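You operate a simulated robot arm through the tools that you are given. There is no shell and no other tool. Be economical: measure what you need, move in short steps, check, and stop when the job is done.

Carry out the task below with a simulated robot arm. There is one attempt and no reset: what you move stays moved.

Task
Stir one level scoop of sugar into the oats in the orange bowl.
Fine: tall white scoop, struck on the ledge; wooden spoon, till evenly mixed; none spilt; scoop and spoon back where they were; the lid stays where it lies. Set down upright: tall white scoop.

The check looks at the end state, three seconds after you hand in, the way a careful person would. Anything else that was tipped, shoved, dropped, spilled or broken makes it a failure. A push-on lid holds only when it is set on centred and level and pressed home; a screw cap is set on level and turned clockwise until tight.

Robot
A 7-joint arm with a two-finger parallel gripper, fixed in place. Base frame: the origin is at the foot of the arm, x ahead of it, y to its left, z up; the work surface is at about z = 0.91. Lengths are in m, angles in degrees, forces in N, time in s.
With the tool pointing down near the work surface it reaches from about 0.28 to 0.68 m from the base axis. Its first joint turns from -66.0 to 66.0 degrees. Payload 1.57 kg.
The tool frame sits at the grasp point between the pads (the TCP): z along the fingers, y along the line on which they close. The tips reach 0.03 m beyond it. The gripper opens to 0.11 m. The fingers are 0.024 m wide and 0.012 m thick; the gripper's body (0.048 by 0.112 m) begins 0.078 m behind the TCP.
Orientation is told as [roll, pitch, yaw] about the base's x, y, z axes, in that order, counted from this pose: with the fingers straight down and closing along the base's y, the tool's x points along the base's -x, its y along +y and its z along -z.

Tools
- The arm moves only by the tool nudge_tool. Its argument "motion" is a list of rows, each a list of 3 entries, a list of its own where there are three numbers: the shift along the tool's x, y, z in m, then the turn, a rotation vector about the tool's x, y, z in degrees, then the closure, from 0 (fully open) to 1 (shut). In form: [[[x, y, z], [ax, ay, az], grip], ...]. A call has 1 to 20 rows; each row shifts and turns the commanded pose from where the row before left it, along the tool's axes as they then stand. A row lasts 0.2 s, in which the tool goes at most 0.05 m and 8.6 degrees; a call with a longer step from one row to the next is refused whole, and so is a gripper value outside its range. A pose out of reach is approached as far as the arm can. The call stops where the force on the tool passes 70 N (or 10 N more than at its start, if that is more) or the arm is blocked; 0.2 s more then pass. Each finger travels about 0.108 m/s and halts on what it meets, pressing with about 22 N; the grip force reading is that of the motor and also rises with nothing between the fingers. The clock runs only during rows and for 0.2 s after the last one: add rows that do not move to give the fingers time. The reply holds the time, the measured pose of the TCP, the force on the tool along the base axes, the opening and the grip force, in the units named above and with some noise, with the torque about the TCP (base axes, N m) and any sound that the robot's microphone picked up, and new pictures: "views" is both (left out), scene, wrist or none.
- Cameras (640 x 400 px; columns grow to the right, rows downward): "scene" is fixed at [0.162, -0.3859, 1.4249]; the picture's right is [0.83, -0.56, 0.00], its down [-0.28, -0.41, -0.87] and it looks along [0.48, 0.72, -0.50] (base axes); focal length 214 px, centre (320, 200). "wrist" rides on the gripper at [0.07, 0.016, -0.141] in the tool frame; the picture's right is [-0.23, 0.97, 0.00], its down [-0.86, -0.20, -0.48] and it looks along [-0.47, -0.11, 0.88] (tool axes); focal length 222 px, centre (320, 200). There is no depth. A picture from a camera that has moved, and an enlarged one, comes with that camera's place and axes in the base frame and with its lens. The place of the scene camera against the robot may be out by one fixed shift of up to 0.018 m in any direction.
- close_up(camera, box): a new picture of the part [left, top, right, bottom] of that camera's present view, enlarged. It takes no simulated time.
- finish_job(): hands the job in; it is judged then, once.

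Go step by step. Nothing tells you positions but the pictures and the camera data: compare them with the known pose of the tool, close in by small moves and look again before you grip or let go. The budget is 120 turns and 200 pictures, counting those below and the enlarged ones. Unless the task says otherwise, let go and move clear before handing in, and close with one line.

The tools are called by a JSON object that holds its "op" and its "data". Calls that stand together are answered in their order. nudge_tool: Moves the arm, as the interface text tells. Its arguments: {"type":"object","properties":{"motion":{"type":"array","items":{"type":"array"}},"views":{"type":"string","enum":["both","scene","wrist","none"]}},"required":["motion"]} The other tools are called the same way: close_up (camera, box) takes an enlarged picture of a part of a camera's view; finish_job () hands the job in.

At the start:

```text
time_s: 0.0
tool_pos: [0.3352, 0.1325, 1.3186]
tool_rot: [0.0, 0.1, 0.0]
ft_force: [-0.4, 0.7, 0.6]
ft_torque: [0.0, -0.05, 0.0]
width: 0.11
grip_force: 0.3
```

scene: 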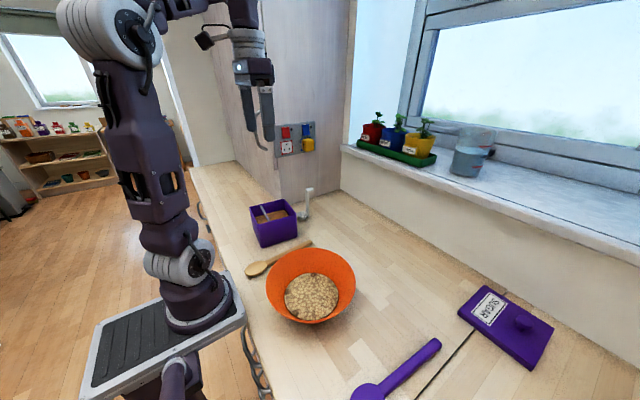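
wrist: 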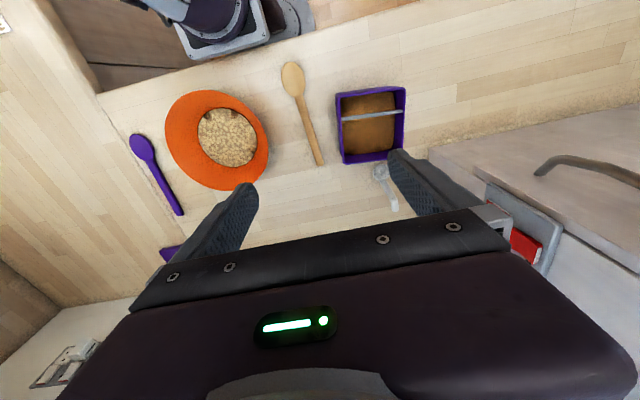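

I see a purple sugar box with a metal ledge, a white scoop beside it, a wooden spoon, the orange bowl of oats, a purple spoon and the lid. I'll look closer first.

{"op": "close_up", "data": {"camera": "scene", "box": [230, 170, 370, 260]}}

{"op": "close_up", "data": {"camera": "wrist", "box": [260, 50, 440, 220]}}

{"op": "close_up", "data": {"camera": "scene", "box": [230, 220, 390, 340]}}

```text
4.44 times, centred on (300, 215) of scene
camera zoom: at [0.162, -0.3859, 1.4249], right [0.83, -0.56, 0.0], down [-0.28, -0.41, -0.87], along [0.48, 0.72, -0.5], focal length 953 px, centre (409, 133)
```

zoom: 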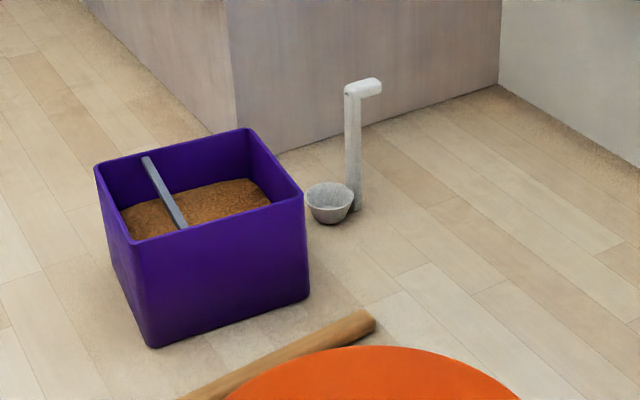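

```text
2.35 times, centred on (350, 135) of wrist
camera zoom: at [0.2648, 0.1499, 1.459], right [0.23, 0.97, 0.0], down [0.86, -0.2, 0.48], along [0.47, -0.11, -0.88], focal length 523 px, centre (249, 353)
```

zoom: 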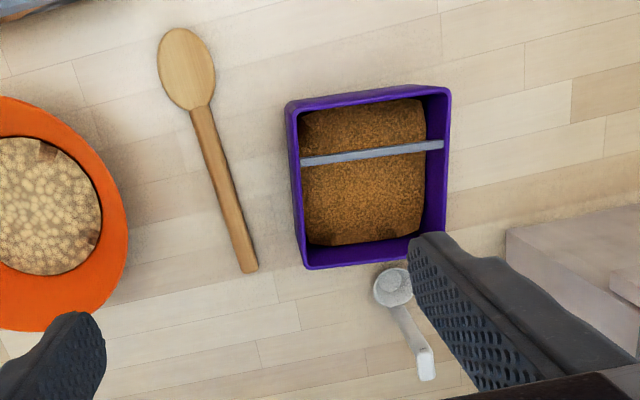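

```text
3.33 times, centred on (310, 280) of scene
camera zoom: at [0.162, -0.3859, 1.4249], right [0.83, -0.56, 0.0], down [-0.28, -0.41, -0.87], along [0.48, 0.72, -0.5], focal length 715 px, centre (353, -67)
```

zoom: 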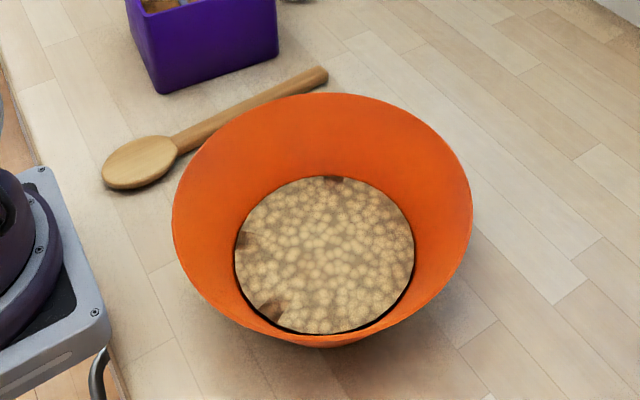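

I estimate the scoop's cup at (0.50, 0.25), its handle at (0.53, 0.25) and about 0.13 tall. The sugar box spans x 0.30–0.45 and y 0.165–0.29, with the rim at about z 1.01. I'll move nearer for a better look.

{"op": "nudge_tool", "data": {"motion": [[[-0.02, 0.025, 0.02], [0, 0, 0], 0], [[-0.02, 0.025, 0.025], [0, 0, 0], 0], [[-0.02, 0.025, 0.025], [0, 0, 0], 0], [[-0.02, 0.025, 0.025], [0, 0, 0], 0], [[-0.015, 0.0175, 0.025], [0, 0, 0], 0], [[0, 0, 0], [0, 0, 0], 0]], "views": "both"}}

```text
time_s: 1.4
tool_pos: [0.4302, 0.2513, 1.1989]
tool_rot: [0.0, 0.0, 0.0]
ft_force: [-0.4, 0.3, -0.5]
ft_torque: [-0.01, 0.01, -0.03]
width: 0.11
grip_force: 0.2
camera wrist: at [0.3592, 0.2678, 1.339], right [0.23, 0.97, 0.0], down [0.85, -0.2, 0.48], along [0.47, -0.11, -0.88], focal length 222 px, centre (320, 200)
```

scene: 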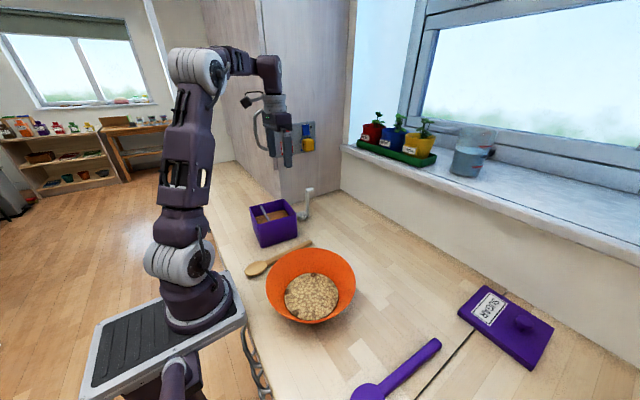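
wrist: 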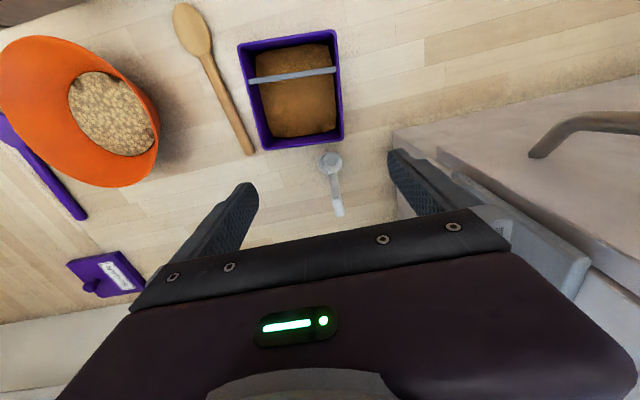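

{"op": "close_up", "data": {"camera": "wrist", "box": [280, 130, 400, 230]}}

{"op": "close_up", "data": {"camera": "wrist", "box": [160, 0, 360, 160]}}

{"op": "close_up", "data": {"camera": "scene", "box": [285, 175, 335, 230]}}

```text
4.00 times, centred on (340, 180) of wrist
camera zoom: at [0.3592, 0.2678, 1.339], right [0.23, 0.97, 0.0], down [0.85, -0.2, 0.48], along [0.47, -0.11, -0.88], focal length 888 px, centre (240, 280)
```

zoom: 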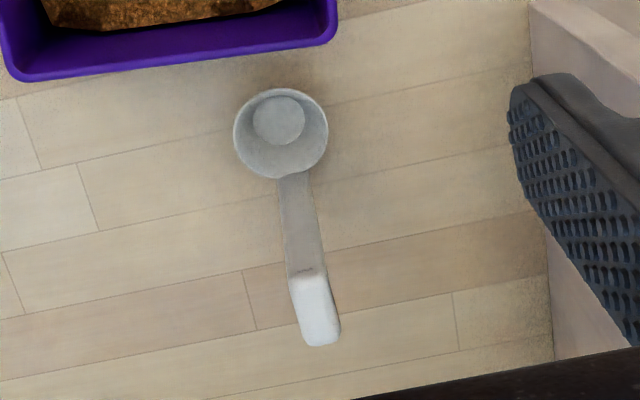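

```text
2.50 times, centred on (260, 80) of wrist
camera zoom: at [0.3592, 0.2678, 1.339], right [0.23, 0.97, 0.0], down [0.85, -0.2, 0.48], along [0.47, -0.11, -0.88], focal length 555 px, centre (470, 500)
```

zoom: 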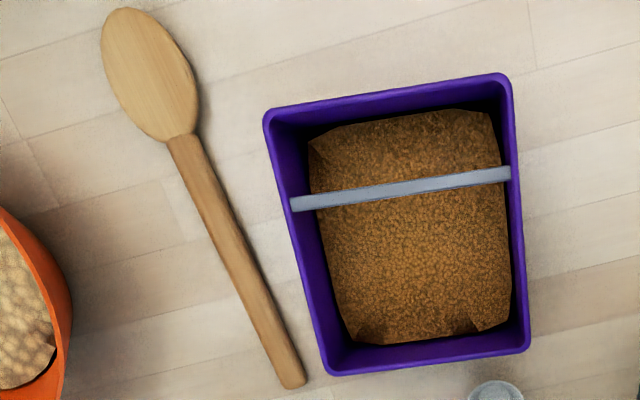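

```text
7.27 times, centred on (310, 202) of scene
camera zoom: at [0.162, -0.3858, 1.4249], right [0.83, -0.56, 0.0], down [-0.28, -0.41, -0.87], along [0.48, 0.72, -0.5], focal length 1560 px, centre (393, 182)
```

zoom: 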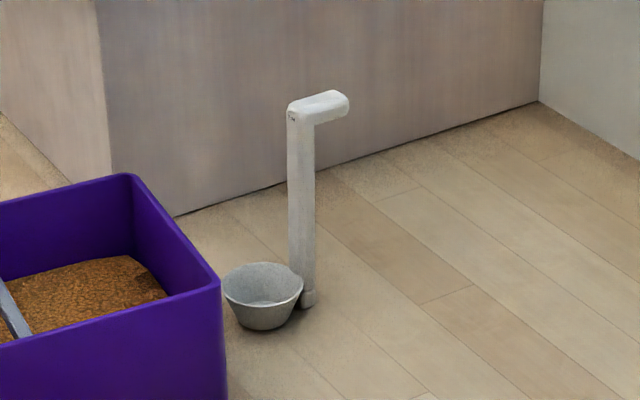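

The scoop is aligned with base x: cup centre about (0.501, 0.254), handle about (0.526, 0.255), and a hook at the top running to x 0.552 at z about 1.04. I'll move above it and start lowering.

{"op": "nudge_tool", "data": {"motion": [[[-0.035, 0.002, 0], [0, 0, 0], 0.3], [[-0.035, 0.001, 0], [0, 0, 0], 0.3], [[-0.032, 0.001, 0.02], [0, 0, 0], 0.4], [[0, 0, 0.04], [0, 0, 0], 0.4], [[0, 0, 0.03], [0, 0, 0], 0.4], [[0, 0, 0], [0, 0, 0], 0.4]]}}

{"op": "close_up", "data": {"camera": "scene", "box": [265, 120, 345, 230]}}

```text
time_s: 2.8
tool_pos: [0.5299, 0.2562, 1.1066]
tool_rot: [0.0, 0.0, -0.1]
ft_force: [-0.5, 0.5, -0.7]
ft_torque: [0.0, -0.01, -0.01]
width: 0.0659
grip_force: 0.1
camera wrist: at [0.4606, 0.2716, 1.2475], right [0.23, 0.97, 0.0], down [0.86, -0.2, 0.48], along [0.47, -0.11, -0.88], focal length 222 px, centre (320, 200)
```

scene: 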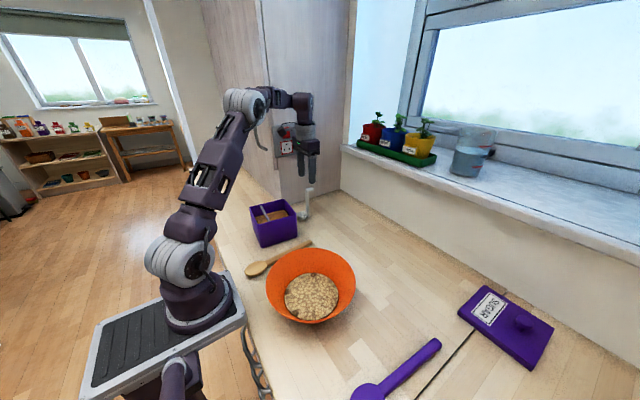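
wrist: 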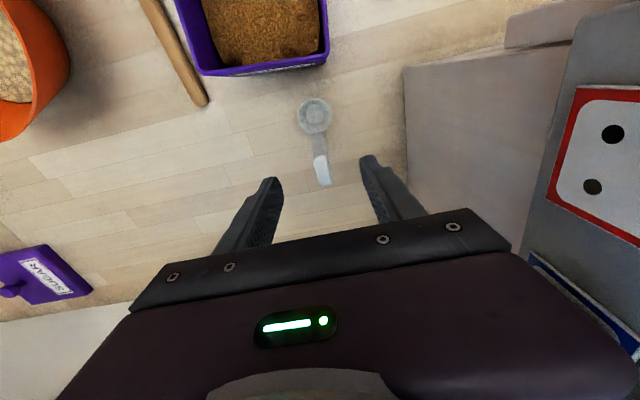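

```text
3.64 times, centred on (305, 175) of scene
camera zoom: at [0.162, -0.3859, 1.4249], right [0.83, -0.56, 0.0], down [-0.28, -0.41, -0.87], along [0.48, 0.72, -0.5], focal length 780 px, centre (374, 291)
```

zoom: 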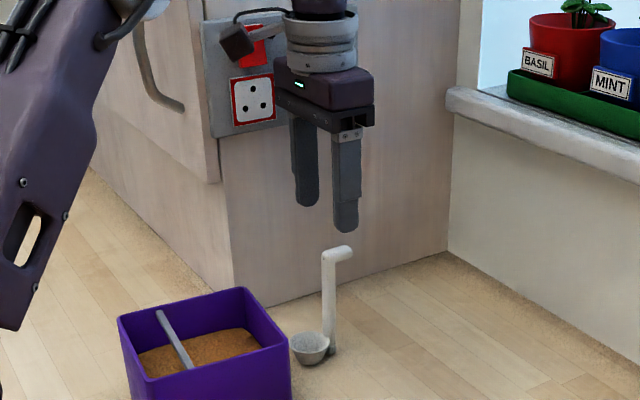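

The hook is between the fingers as predicted. I'll lower to z about 1.033 and close gently.

{"op": "nudge_tool", "data": {"motion": [[[-0.002, -0.001, 0.03], [0, 0, 0], 0.4], [[0, 0, 0.03], [0, 0, 0], 0.4], [[0, 0, 0.014], [0, 0, 0], 0.4], [[0, 0, 0], [0, 0, 0], 0.4]]}}

{"op": "close_up", "data": {"camera": "scene", "box": [265, 150, 345, 230]}}

{"op": "close_up", "data": {"camera": "wrist", "box": [220, 60, 420, 240]}}

```text
time_s: 3.8
tool_pos: [0.5351, 0.2545, 1.0349]
tool_rot: [-0.1, -0.1, 0.0]
ft_force: [-0.7, -0.1, 0.1]
ft_torque: [-0.02, 0.02, -0.01]
width: 0.066
grip_force: 0.1
camera wrist: at [0.4641, 0.2707, 1.1754], right [0.23, 0.97, 0.0], down [0.86, -0.2, 0.48], along [0.47, -0.11, -0.88], focal length 222 px, centre (320, 200)
```

scene: 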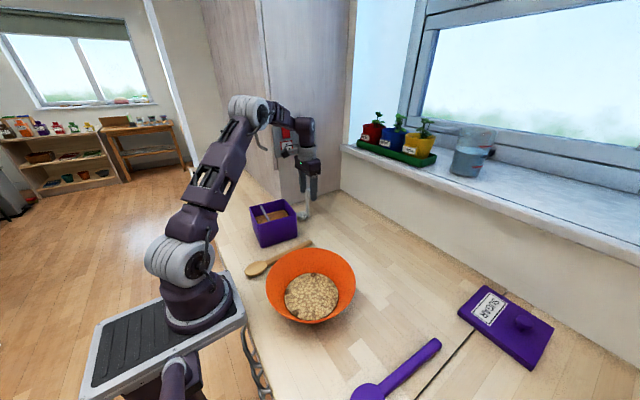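
wrist: 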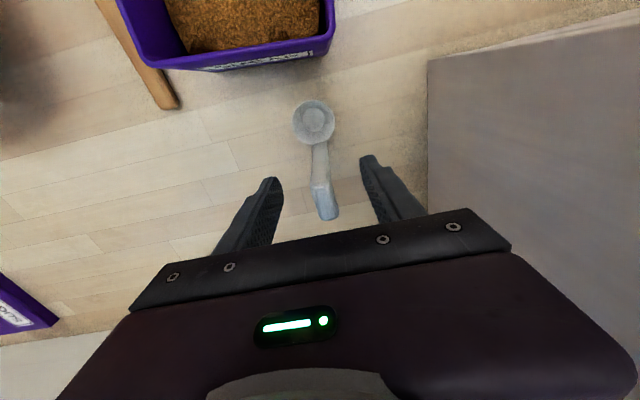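

```text
5.00 times, centred on (305, 190) of scene
camera zoom: at [0.162, -0.3859, 1.4249], right [0.83, -0.56, 0.0], down [-0.28, -0.41, -0.87], along [0.48, 0.72, -0.5], focal length 1072 px, centre (395, 250)
```

zoom: 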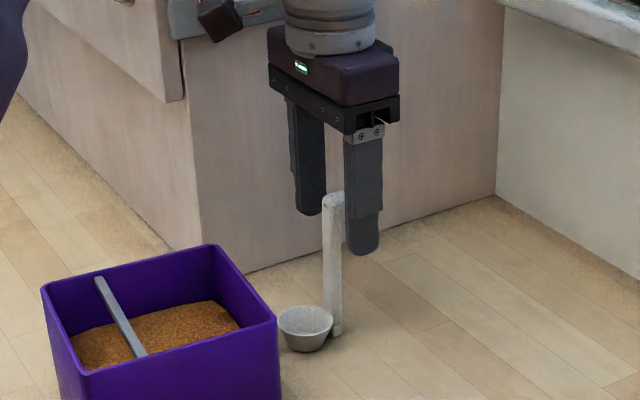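

```text
2.22 times, centred on (320, 150) of wrist
camera zoom: at [0.4641, 0.2707, 1.1754], right [0.23, 0.97, 0.0], down [0.86, -0.2, 0.48], along [0.47, -0.11, -0.88], focal length 494 px, centre (320, 311)
```

zoom: 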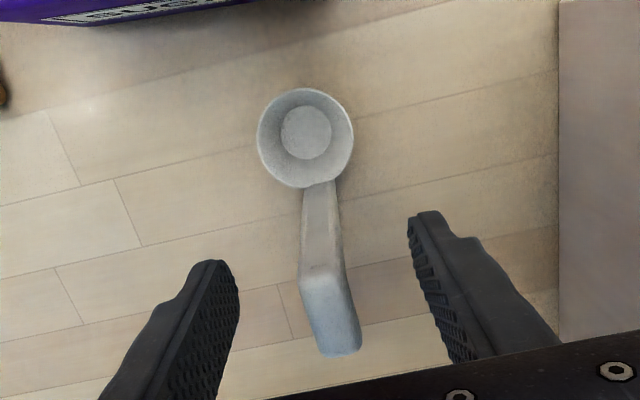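

The fingers straddle the handle. I'll centre by 1.5 mm and close.

{"op": "nudge_tool", "data": {"motion": [[[0.001, 0.0015, 0.001], [0, 0, 0], 0.5], [[0, 0, 0], [0, 0, 0], 0.7], [[0, 0, 0], [0, 0, 0], 0.85], [[0, 0, 0], [0, 0, 0], 1], [[0, 0, 0], [0, 0, 0], 1], [[0, 0, 0], [0, 0, 0], 1]]}}

{"op": "close_up", "data": {"camera": "scene", "box": [265, 150, 345, 230]}}

```text
time_s: 5.2
tool_pos: [0.5337, 0.2571, 1.0335]
tool_rot: [0.0, 0.0, 0.0]
ft_force: [0.5, 0.8, 0.4]
ft_torque: [-0.01, -0.01, 0.02]
width: 0.015
grip_force: 21.6
camera wrist: at [0.4638, 0.2721, 1.1748], right [0.23, 0.97, 0.0], down [0.86, -0.2, 0.48], along [0.47, -0.11, -0.88], focal length 222 px, centre (320, 200)
```

scene: 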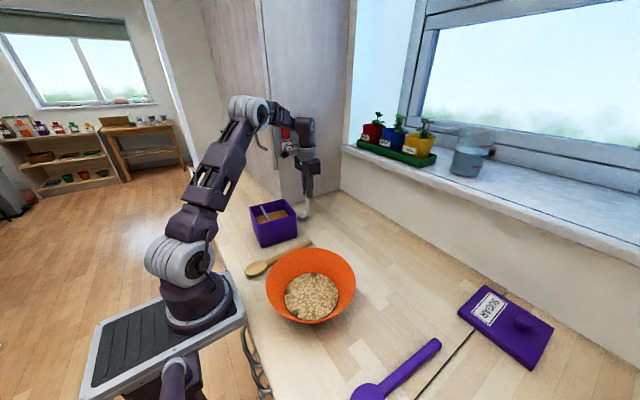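
wrist: 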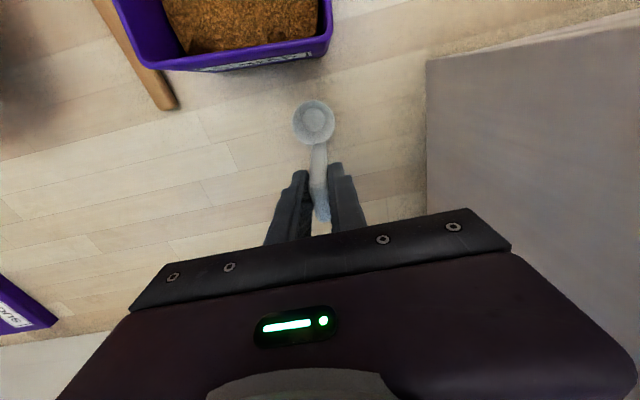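

```text
5.00 times, centred on (305, 190) of scene
camera zoom: at [0.162, -0.3859, 1.4249], right [0.83, -0.56, 0.0], down [-0.28, -0.41, -0.87], along [0.48, 0.72, -0.5], focal length 1072 px, centre (395, 250)
```

zoom: 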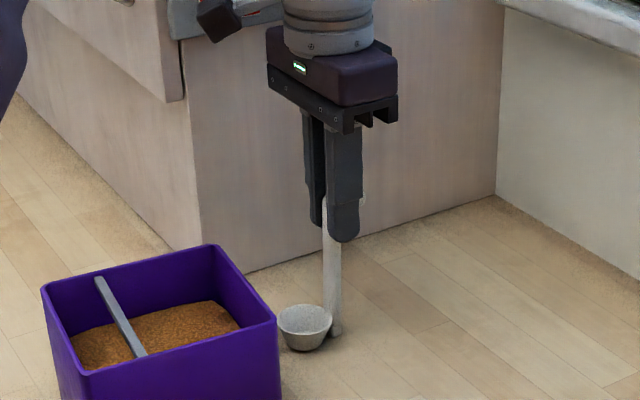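

The scoop is gripped (width 0.015). I'll lift it straight up and look at the box and ledge heights.

{"op": "nudge_tool", "data": {"motion": [[[0, 0, -0.015], [0, 0, 0], 1], [[0, 0, -0.03], [0, 0, 0], 1], [[0, 0, -0.03], [0, 0, 0], 1], [[0, 0, -0.03], [0, 0, 0], 1], [[0, 0, -0.035], [0, 0, 0], 1], [[0, 0, 0], [0, 0, 0], 1]], "views": "wrist"}}

{"op": "close_up", "data": {"camera": "scene", "box": [244, 180, 324, 250]}}

{"op": "close_up", "data": {"camera": "scene", "box": [248, 195, 298, 230]}}

```text
time_s: 6.6
tool_pos: [0.5337, 0.2569, 1.1734]
tool_rot: [0.0, -0.1, 0.1]
ft_force: [0.1, -0.7, 0.2]
ft_torque: [0.03, -0.01, -0.02]
width: 0.015
grip_force: 21.7
camera wrist: at [0.4637, 0.2728, 1.3138], right [0.23, 0.97, 0.0], down [0.86, -0.2, 0.48], along [0.47, -0.11, -0.88], focal length 222 px, centre (320, 200)
```

wrist: 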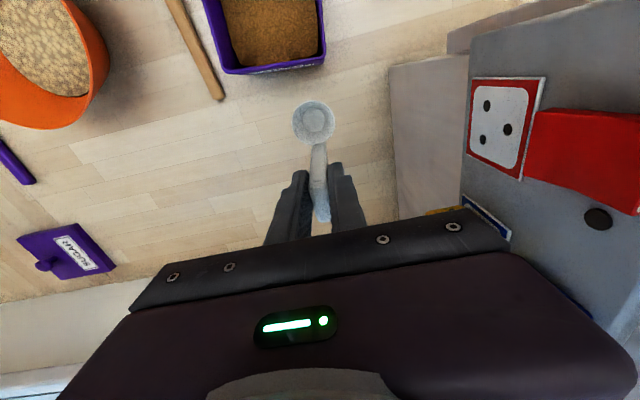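

```text
5.71 times, centred on (284, 215) of scene
camera zoom: at [0.162, -0.3859, 1.4249], right [0.83, -0.56, 0.0], down [-0.28, -0.41, -0.87], along [0.48, 0.72, -0.5], focal length 1226 px, centre (526, 114)
```

zoom: 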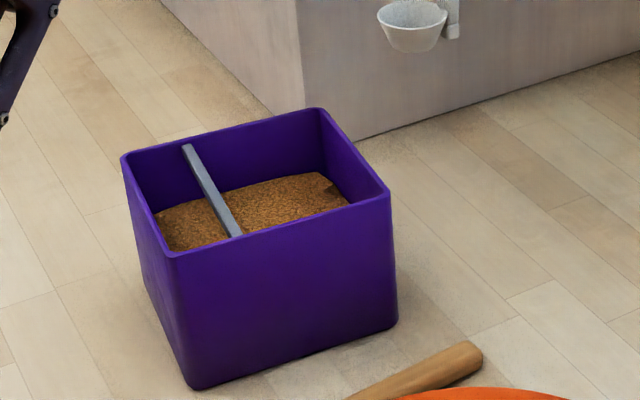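

```text
11.43 times, centred on (273, 212) of scene
camera zoom: at [0.162, -0.3859, 1.4249], right [0.83, -0.56, 0.0], down [-0.28, -0.41, -0.87], along [0.48, 0.72, -0.5], focal length 2451 px, centre (857, 57)
```

zoom: 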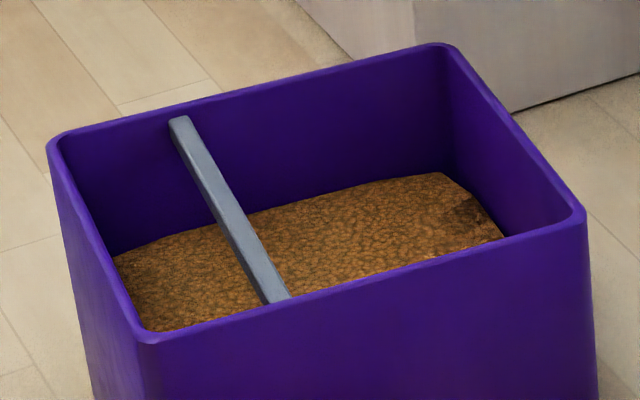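

The ledge bar sits a few millimetres below the rim, which I put at about z 1.006. Now I'll carry the scoop over the large sugar section and yaw it to match the box.

{"op": "nudge_tool", "data": {"motion": [[[0.03, -0.009, 0], [0, 0, 0], 1], [[0.03, -0.009, 0], [0, 0, 0], 1], [[0.03, -0.009, 0], [0, 0, 0], 1], [[0.023, -0.006, 0], [0, 0, 0], 1], [[0, 0, 0], [0, 0, 6.8], 1], [[0, 0, 0], [0, 0, 0], 1]], "views": "wrist"}}

{"op": "close_up", "data": {"camera": "scene", "box": [244, 160, 324, 250]}}

{"op": "close_up", "data": {"camera": "wrist", "box": [220, 40, 420, 240]}}

```text
time_s: 8.0
tool_pos: [0.4192, 0.2239, 1.1734]
tool_rot: [0.0, 0.1, -6.8]
ft_force: [-0.6, -0.2, -0.7]
ft_torque: [0.03, -0.02, -0.01]
width: 0.0152
grip_force: 22.1
camera wrist: at [0.3518, 0.2477, 1.3142], right [0.34, 0.94, 0.0], down [0.83, -0.3, 0.48], along [0.45, -0.16, -0.88], focal length 222 px, centre (320, 200)
```

wrist: 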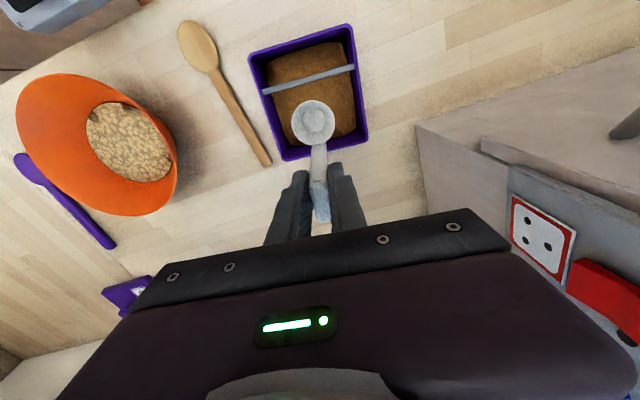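

```text
4.44 times, centred on (284, 205) of scene
camera zoom: at [0.162, -0.3859, 1.4249], right [0.83, -0.56, 0.0], down [-0.28, -0.41, -0.87], along [0.48, 0.72, -0.5], focal length 953 px, centre (480, 178)
```

zoom: 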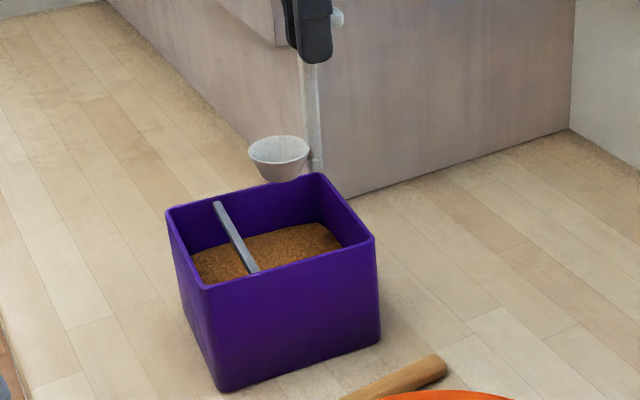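

```text
2.00 times, centred on (320, 140) of wrist
camera zoom: at [0.3518, 0.2477, 1.3142], right [0.34, 0.94, 0.0], down [0.83, -0.3, 0.48], along [0.45, -0.16, -0.88], focal length 444 px, centre (320, 320)
```

zoom: 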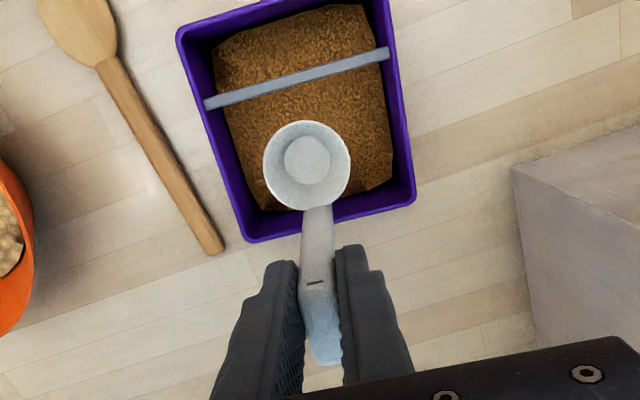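

I'm aligned over the large section. I'll lower the cup into the sugar slowly, watching the force.

{"op": "nudge_tool", "data": {"motion": [[[0, 0, 0.03], [0, 0, 0], 1], [[0, 0, 0.03], [0, 0, 0], 1], [[0, 0, 0.02], [0, 0, 0], 1], [[0, 0, 0.01], [0, 0, 0], 1], [[0, 0, 0.008], [0, 0, 0], 1], [[0, 0, 0.006], [0, 0, 0], 1], [[0, 0, 0.005], [0, 0, 0], 1], [[0, 0, 0], [0, 0, 0], 1]], "views": "wrist"}}

{"op": "close_up", "data": {"camera": "scene", "box": [244, 160, 324, 250]}}

{"op": "close_up", "data": {"camera": "wrist", "box": [220, 20, 420, 220]}}

```text
time_s: 9.8
tool_pos: [0.4203, 0.2219, 1.0641]
tool_rot: [0.0, -0.1, -6.8]
ft_force: [0.2, 0.1, -0.4]
ft_torque: [-0.01, 0.03, 0.01]
width: 0.0152
grip_force: 22.7
camera wrist: at [0.3526, 0.2468, 1.2043], right [0.34, 0.94, 0.0], down [0.83, -0.3, 0.48], along [0.45, -0.16, -0.88], focal length 222 px, centre (320, 200)
```

wrist: 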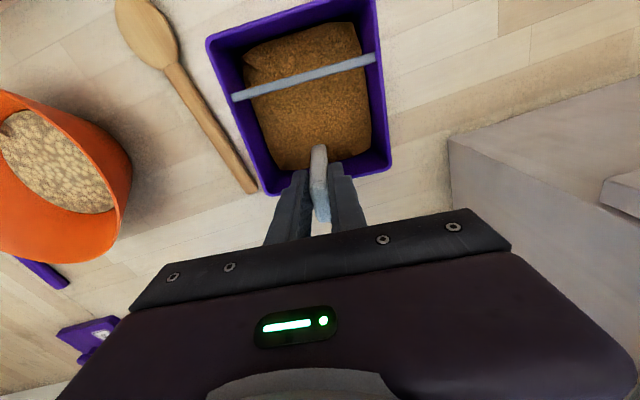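

```text
4.44 times, centred on (284, 205) of scene
camera zoom: at [0.162, -0.3859, 1.4249], right [0.83, -0.56, 0.0], down [-0.28, -0.41, -0.87], along [0.48, 0.72, -0.5], focal length 953 px, centre (480, 178)
```

zoom: 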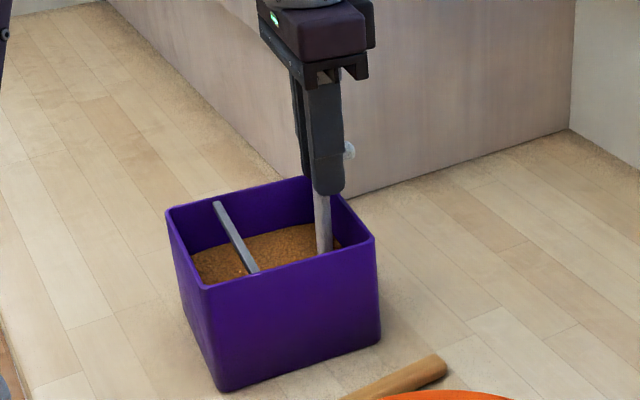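

```text
2.00 times, centred on (320, 120) of wrist
camera zoom: at [0.3526, 0.2468, 1.2043], right [0.34, 0.94, 0.0], down [0.83, -0.3, 0.48], along [0.45, -0.16, -0.88], focal length 444 px, centre (320, 360)
```

zoom: 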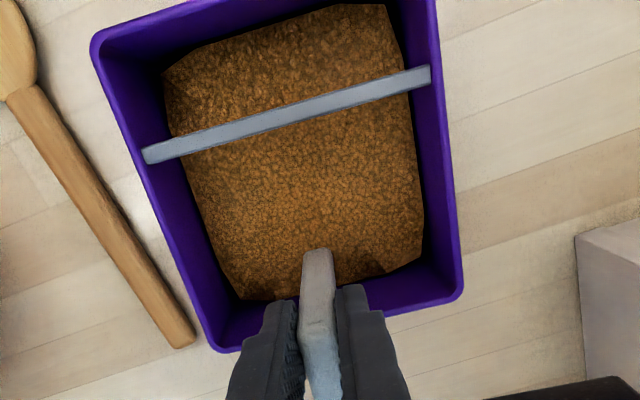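

The cup is fully buried. I'll drag slightly, then raise it just above the sugar surface, still below the ledge, to see the heap.

{"op": "nudge_tool", "data": {"motion": [[[0.003, 0, 0.003], [0, 0, 0], 1], [[0.003, 0, 0], [0, 0, 0], 1], [[0, 0, -0.006], [0, 0, 0], 1], [[0, 0, -0.008], [0, 0, 0], 1], [[0, 0, -0.006], [0, 0, 0], 1], [[0, 0, 0], [0, 0, 0], 1]], "views": "wrist"}}

{"op": "close_up", "data": {"camera": "scene", "box": [244, 180, 304, 240]}}

{"op": "close_up", "data": {"camera": "wrist", "box": [220, 20, 420, 220]}}

```text
time_s: 11.2
tool_pos: [0.4143, 0.2234, 1.0792]
tool_rot: [0.0, 0.1, -6.9]
ft_force: [0.2, 0.3, 0.4]
ft_torque: [-0.03, -0.03, 0.03]
width: 0.0155
grip_force: 21.6
camera wrist: at [0.3467, 0.2475, 1.2213], right [0.34, 0.94, 0.0], down [0.83, -0.3, 0.48], along [0.45, -0.16, -0.88], focal length 222 px, centre (320, 200)
```

wrist: 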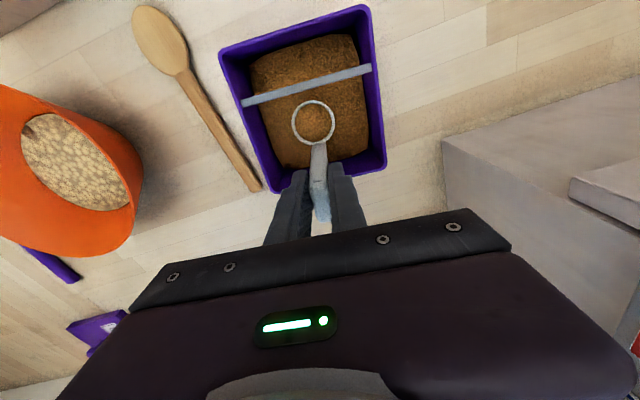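

```text
6.67 times, centred on (274, 210) of scene
camera zoom: at [0.162, -0.3859, 1.4249], right [0.83, -0.56, 0.0], down [-0.28, -0.41, -0.87], along [0.48, 0.72, -0.5], focal length 1430 px, centre (627, 133)
```

zoom: 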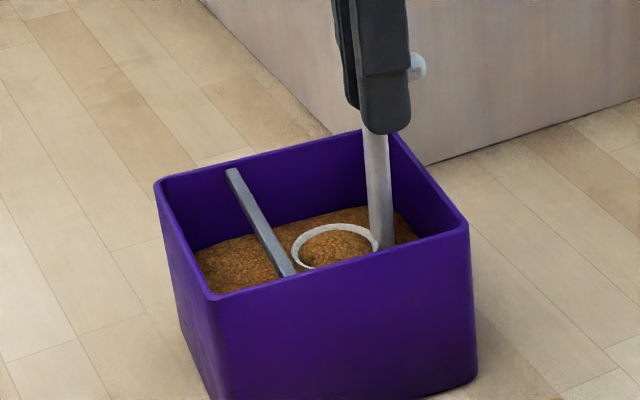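

```text
2.00 times, centred on (320, 120) of wrist
camera zoom: at [0.3467, 0.2475, 1.2213], right [0.34, 0.94, 0.0], down [0.83, -0.3, 0.48], along [0.45, -0.16, -0.88], focal length 444 px, centre (320, 360)
```

zoom: 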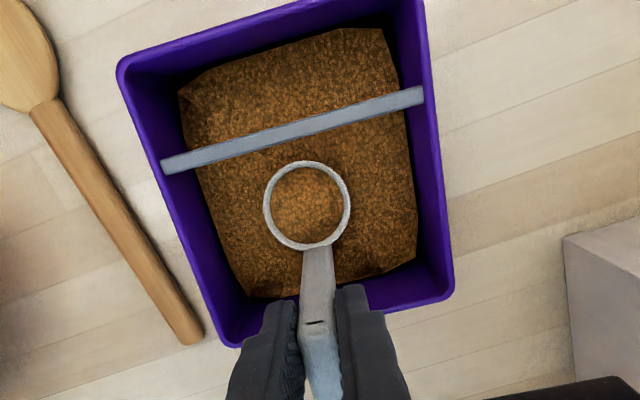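

The scoop is heaped. I'll slide it under the ledge, lip side first, until the bar is near the handle.

{"op": "nudge_tool", "data": {"motion": [[[0.01, 0, 0], [0, 0, 0], 1], [[0.01, 0, 0], [0, 0, 0], 1], [[0.01, 0, 0], [0, 0, 0], 1], [[0.009, 0, 0], [0, 0, 0], 1], [[0, 0, 0], [0, 0, 0], 1]], "views": "wrist"}}

{"op": "close_up", "data": {"camera": "scene", "box": [244, 180, 304, 240]}}

{"op": "close_up", "data": {"camera": "wrist", "box": [220, 20, 420, 220]}}

```text
time_s: 12.4
tool_pos: [0.376, 0.2268, 1.0803]
tool_rot: [0.0, 0.0, -6.9]
ft_force: [0.8, -0.7, -1.1]
ft_torque: [0.0, -0.02, 0.03]
width: 0.0153
grip_force: 21.9
camera wrist: at [0.3075, 0.2517, 1.222], right [0.34, 0.94, 0.0], down [0.83, -0.3, 0.48], along [0.45, -0.16, -0.88], focal length 222 px, centre (320, 200)
```

wrist: 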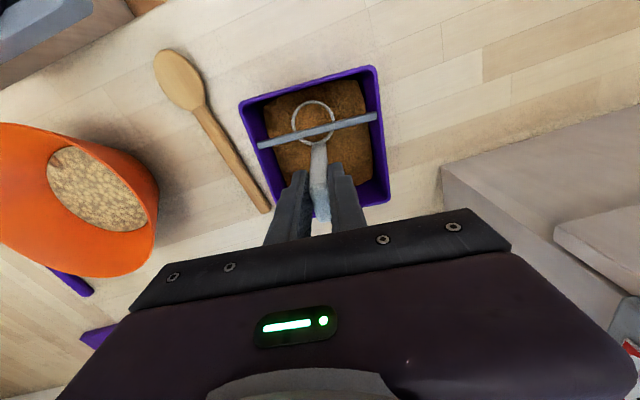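

```text
6.67 times, centred on (274, 210) of scene
camera zoom: at [0.162, -0.3859, 1.4249], right [0.83, -0.56, 0.0], down [-0.28, -0.41, -0.87], along [0.48, 0.72, -0.5], focal length 1430 px, centre (627, 133)
```

zoom: 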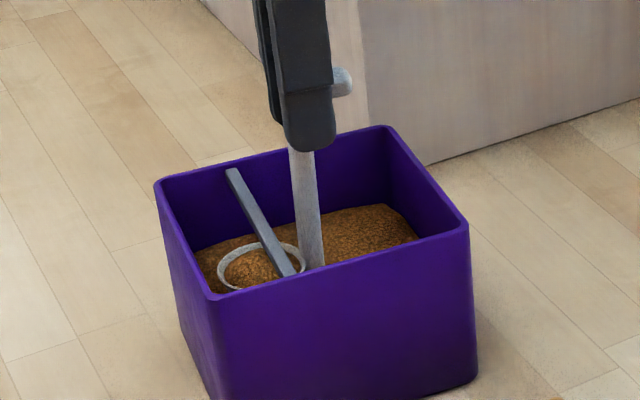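

```text
2.00 times, centred on (320, 120) of wrist
camera zoom: at [0.3075, 0.2517, 1.222], right [0.34, 0.94, 0.0], down [0.83, -0.3, 0.48], along [0.45, -0.16, -0.88], focal length 444 px, centre (320, 360)
```

zoom: 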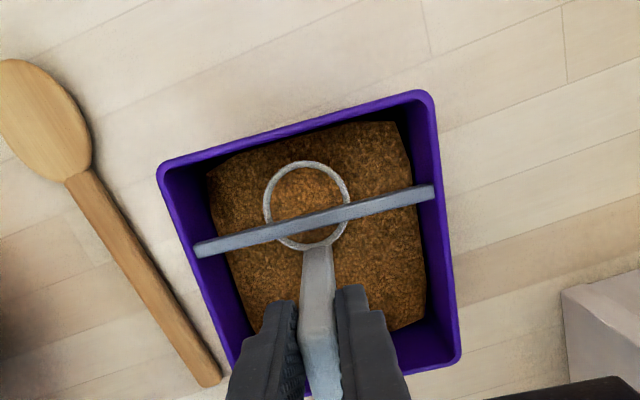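

The bar now crosses the cup. I'll move 7 mm further, then raise gradually to find the bar's underside.

{"op": "nudge_tool", "data": {"motion": [[[0.007, 0, 0], [0, 0, 0], 1], [[0, 0, -0.003], [0, 0, 0], 1], [[0, 0, -0.003], [0, 0, 0], 1], [[0, 0, 0], [0, 0, 0], 1]], "views": "none"}}

{"op": "close_up", "data": {"camera": "scene", "box": [254, 190, 299, 235]}}

```text
time_s: 13.4
tool_pos: [0.3686, 0.2285, 1.0866]
tool_rot: [0.0, 0.0, -6.8]
ft_force: [0.7, -0.4, -1.0]
ft_torque: [-0.03, 0.02, -0.04]
width: 0.0153
grip_force: 22.0
```

```text
8.89 times, centred on (276, 212) of scene
camera zoom: at [0.162, -0.3859, 1.4249], right [0.83, -0.56, 0.0], down [-0.28, -0.41, -0.87], along [0.48, 0.72, -0.5], focal length 1906 px, centre (707, 89)
```

zoom: 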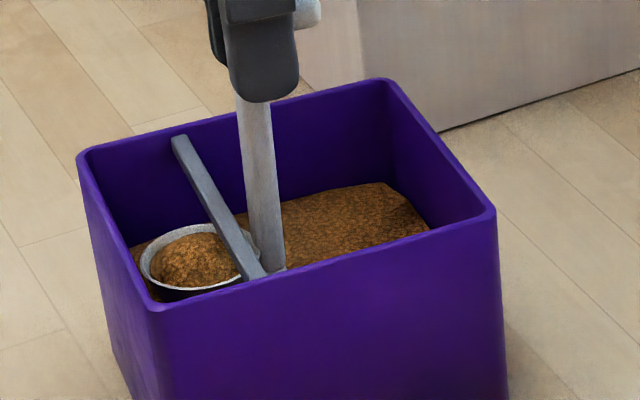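

No contact yet. I'll keep raising in 1 mm steps.

{"op": "nudge_tool", "data": {"motion": [[[0, 0, -0.001], [0, 0, 0], 1], [[0, 0, -0.001], [0, 0, 0], 1], [[0, 0, -0.001], [0, 0, 0], 1], [[0, 0, 0], [0, 0, 0], 1]], "views": "none"}}

{"op": "close_up", "data": {"camera": "scene", "box": [254, 190, 299, 235]}}

```text
time_s: 14.4
tool_pos: [0.3674, 0.2283, 1.0894]
tool_rot: [0.0, 0.0, -6.8]
ft_force: [-0.2, -0.3, -0.7]
ft_torque: [0.01, 0.01, -0.02]
width: 0.0156
grip_force: 22.1
```

```text
8.89 times, centred on (276, 212) of scene
camera zoom: at [0.162, -0.3859, 1.4249], right [0.83, -0.56, 0.0], down [-0.28, -0.41, -0.87], along [0.48, 0.72, -0.5], focal length 1906 px, centre (707, 89)
```

zoom: 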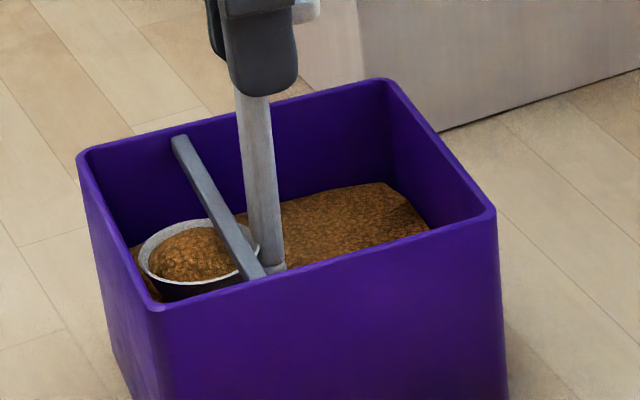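

Still a small gap. I'll continue.

{"op": "nudge_tool", "data": {"motion": [[[0, 0, -0.001], [0, 0, 0], 1], [[0, 0, -0.001], [0, 0, 0], 1], [[0, 0, -0.001], [0, 0, 0], 1], [[0, 0, 0], [0, 0, 0], 1]], "views": "none"}}

{"op": "close_up", "data": {"camera": "scene", "box": [259, 200, 289, 230]}}

```text
time_s: 15.4
tool_pos: [0.3693, 0.2289, 1.0942]
tool_rot: [0.0, 0.0, -6.8]
ft_force: [-0.4, 0.4, -0.8]
ft_torque: [0.0, -0.03, 0.02]
width: 0.0154
grip_force: 21.4
```

```text
13.33 times, centred on (274, 215) of scene
camera zoom: at [0.162, -0.3859, 1.4249], right [0.83, -0.56, 0.0], down [-0.28, -0.41, -0.87], along [0.48, 0.72, -0.5], focal length 2860 px, centre (933, 0)
```

zoom: 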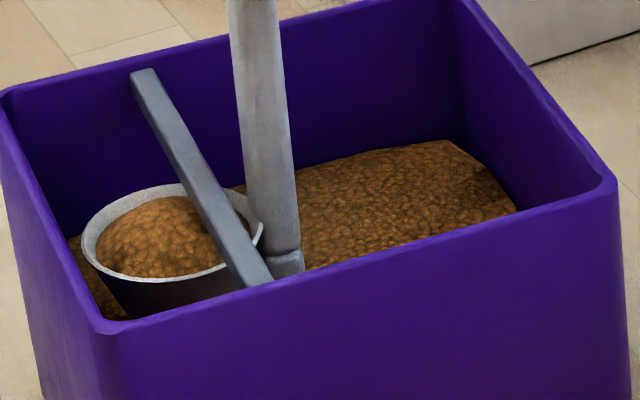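

Still free. I'll continue upward and watch for force.

{"op": "nudge_tool", "data": {"motion": [[[0, 0, -0.001], [0, 0, 0], 1], [[0, 0, -0.001], [0, 0, 0], 1], [[0, 0, 0], [0, 0, 0], 1]], "views": "none"}}

{"op": "close_up", "data": {"camera": "scene", "box": [259, 200, 289, 230]}}

{"op": "close_up", "data": {"camera": "wrist", "box": [260, 60, 380, 160]}}

```text
time_s: 16.2
tool_pos: [0.3698, 0.2298, 1.0954]
tool_rot: [0.0, 0.0, -6.8]
ft_force: [0.4, -0.8, -0.7]
ft_torque: [0.04, 0.01, 0.02]
width: 0.0154
grip_force: 21.9
```

```text
13.33 times, centred on (274, 215) of scene
camera zoom: at [0.162, -0.3859, 1.4249], right [0.83, -0.56, 0.0], down [-0.28, -0.41, -0.87], along [0.48, 0.72, -0.5], focal length 2860 px, centre (933, 0)
```

zoom: 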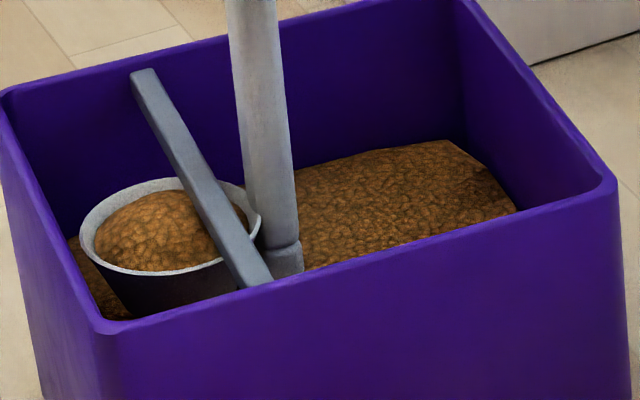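

```text
4.00 times, centred on (320, 110) of wrist
camera zoom: at [0.301, 0.2532, 1.2363], right [0.34, 0.94, 0.0], down [0.83, -0.3, 0.48], along [0.45, -0.16, -0.88], focal length 888 px, centre (320, 560)
```

zoom: 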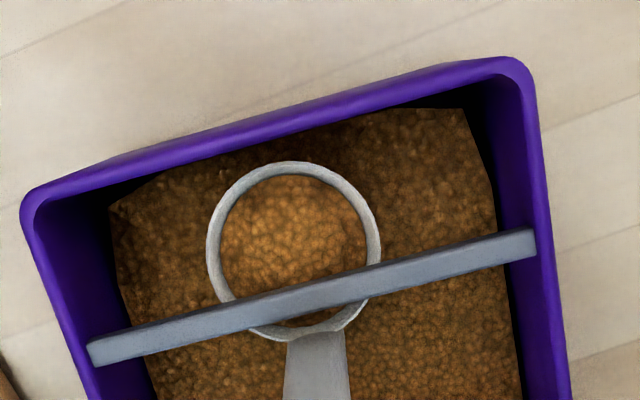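

{"op": "nudge_tool", "data": {"motion": [[[0, 0, -0.001], [0, 0, 0], 1], [[0, 0, -0.001], [0, 0, 0], 1], [[0, 0, 0], [0, 0, 0], 1]], "views": "none"}}

{"op": "close_up", "data": {"camera": "scene", "box": [259, 200, 289, 230]}}

```text
time_s: 17.0
tool_pos: [0.3692, 0.2286, 1.097]
tool_rot: [-0.1, 0.0, -6.8]
ft_force: [0.2, -0.2, -0.4]
ft_torque: [0.0, -0.02, 0.04]
width: 0.0155
grip_force: 22.1
```

```text
13.33 times, centred on (274, 215) of scene
camera zoom: at [0.162, -0.3859, 1.4249], right [0.83, -0.56, 0.0], down [-0.28, -0.41, -0.87], along [0.48, 0.72, -0.5], focal length 2860 px, centre (933, 0)
```

zoom: 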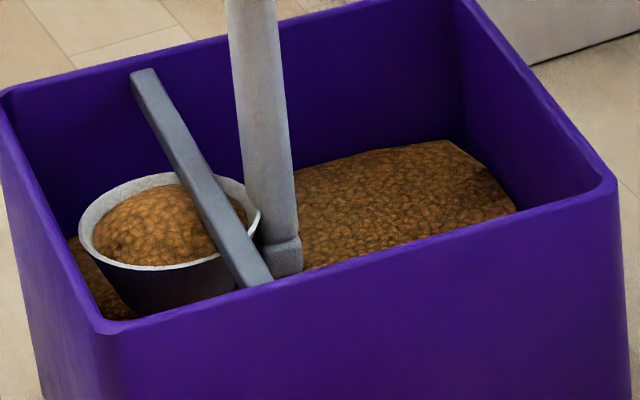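

{"op": "nudge_tool", "data": {"motion": [[[0, 0, -0.001], [0, 0, 0], 1], [[0, 0, -0.001], [0, 0, 0], 1], [[0, 0, 0], [0, 0, 0], 1]], "views": "none"}}

{"op": "close_up", "data": {"camera": "scene", "box": [259, 200, 289, 230]}}

```text
time_s: 17.8
tool_pos: [0.3687, 0.229, 1.0984]
tool_rot: [0.0, 0.0, -6.7]
ft_force: [0.5, -0.9, -6.4]
ft_torque: [-0.05, -0.22, 0.0]
width: 0.0154
grip_force: 21.7
```

```text
13.33 times, centred on (274, 215) of scene
camera zoom: at [0.1621, -0.3858, 1.4249], right [0.83, -0.56, 0.0], down [-0.28, -0.41, -0.87], along [0.48, 0.72, -0.5], focal length 2860 px, centre (933, 0)
```

zoom: 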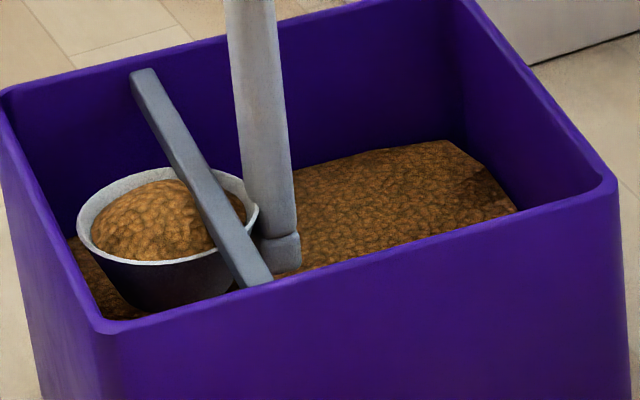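

Contact with the bar's underside. I'll ease off half a millimetre and draw the cup back under it.

{"op": "nudge_tool", "data": {"motion": [[[0.003, 0, 0.0006], [0, 0, 0], 1], [[-0.005, 0, 0], [0, 0, 0], 1], [[-0.006, 0, 0], [0, 0, 0], 1], [[-0.006, 0, 0], [0, 0, 0], 1], [[-0.006, 0, 0], [0, 0, 0], 1], [[-0.006, 0, 0], [0, 0, 0], 1], [[-0.006, 0, 0], [0, 0, 0], 1], [[-0.006, 0, 0], [0, 0, 0], 1], [[-0.006, 0, 0], [0, 0, 0], 1], [[-0.006, 0, 0], [0, 0, 0], 1], [[0, 0, 0], [0, 0, 0], 1]], "views": "wrist"}}

{"op": "close_up", "data": {"camera": "scene", "box": [259, 195, 299, 235]}}

{"op": "close_up", "data": {"camera": "wrist", "box": [260, 60, 380, 160]}}

```text
time_s: 20.2
tool_pos: [0.4189, 0.2242, 1.0978]
tool_rot: [-0.1, 0.0, -6.7]
ft_force: [0.7, -0.3, -0.4]
ft_torque: [0.0, 0.0, 0.03]
width: 0.0157
grip_force: 22.6
camera wrist: at [0.3503, 0.2479, 1.239], right [0.34, 0.94, 0.0], down [0.83, -0.3, 0.48], along [0.45, -0.16, -0.88], focal length 222 px, centre (320, 200)
```

wrist: 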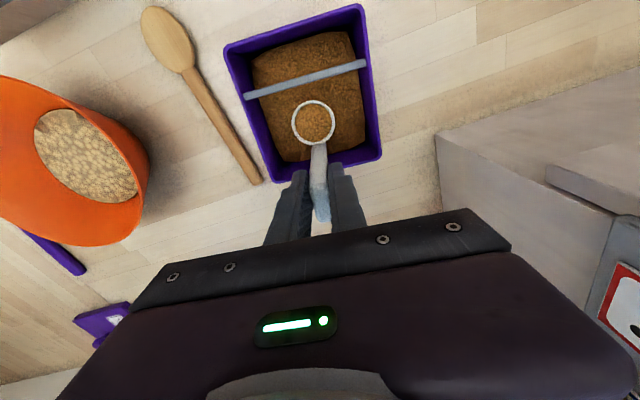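

```text
10.00 times, centred on (279, 215) of scene
camera zoom: at [0.162, -0.3859, 1.4249], right [0.83, -0.56, 0.0], down [-0.28, -0.41, -0.87], along [0.48, 0.72, -0.5], focal length 2145 px, centre (730, 50)
```

zoom: 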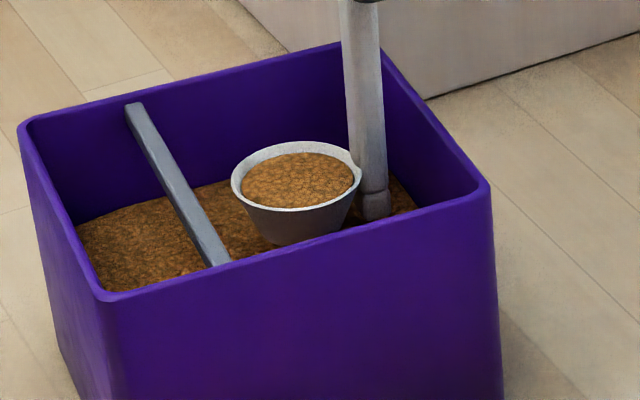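

```text
4.00 times, centred on (320, 110) of wrist
camera zoom: at [0.3503, 0.2479, 1.239], right [0.34, 0.94, 0.0], down [0.83, -0.3, 0.48], along [0.45, -0.16, -0.88], focal length 888 px, centre (320, 560)
```

zoom: 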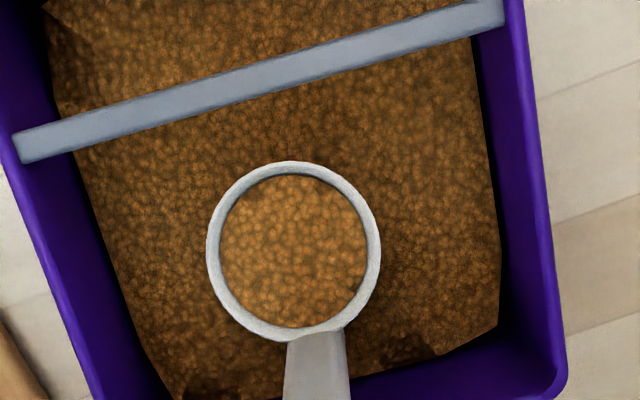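

The scoop is struck level. I'll lift it gently out and carry it to a position above the bowl, which I put at centre (0.332, -0.083) with its rim at about z 1.0.

{"op": "nudge_tool", "data": {"motion": [[[0, 0, -0.01], [0, 0, 0], 1], [[0, 0, -0.015], [0, 0, 0], 1], [[0, 0, -0.02], [0, 0, 0], 1], [[0, 0, -0.02], [0, 0, 0], 1], [[0, 0, -0.02], [0, 0, 0], 1], [[0, 0, -0.02], [0, 0, 0], 1], [[0, 0, -0.017], [0, 0, 0], 1], [[0, 0, -0.008], [0, 0, 0], 1], [[0, 0, 0], [0, 0, -2], 1], [[0, 0, 0], [0, 0, -2.4], 1], [[0, 0, 0], [0, 0, -2.4], 1], [[0, 0, 0], [0, 0, 0], 1]], "views": "scene"}}

{"op": "close_up", "data": {"camera": "scene", "box": [250, 140, 350, 240]}}

```text
time_s: 22.8
tool_pos: [0.4172, 0.2219, 1.2288]
tool_rot: [0.0, 0.0, 0.1]
ft_force: [-0.3, 0.2, -0.7]
ft_torque: [0.03, 0.02, -0.01]
width: 0.0154
grip_force: 21.9
```

scene: 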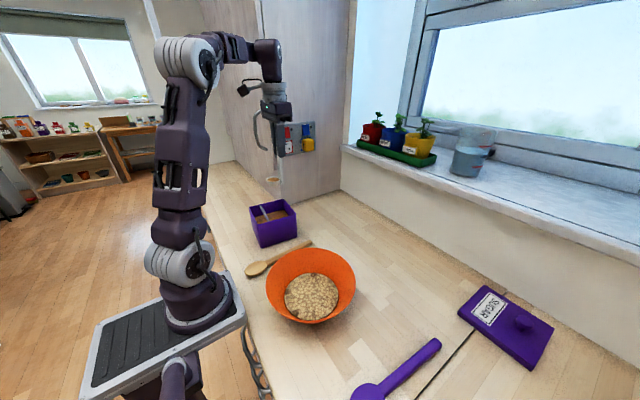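

```text
4.00 times, centred on (300, 190) of scene
camera zoom: at [0.162, -0.3859, 1.4249], right [0.83, -0.56, 0.0], down [-0.28, -0.41, -0.87], along [0.48, 0.72, -0.5], focal length 858 px, centre (400, 240)
```

zoom: 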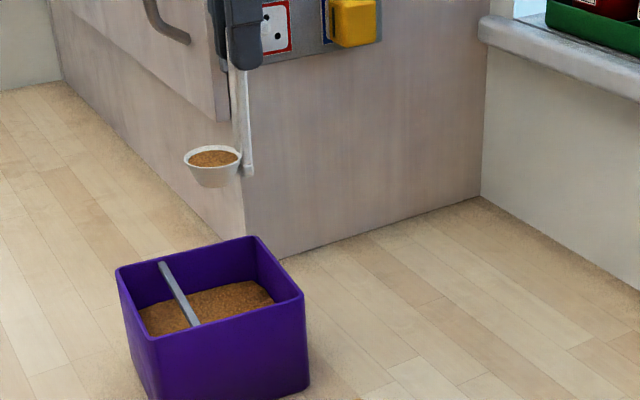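

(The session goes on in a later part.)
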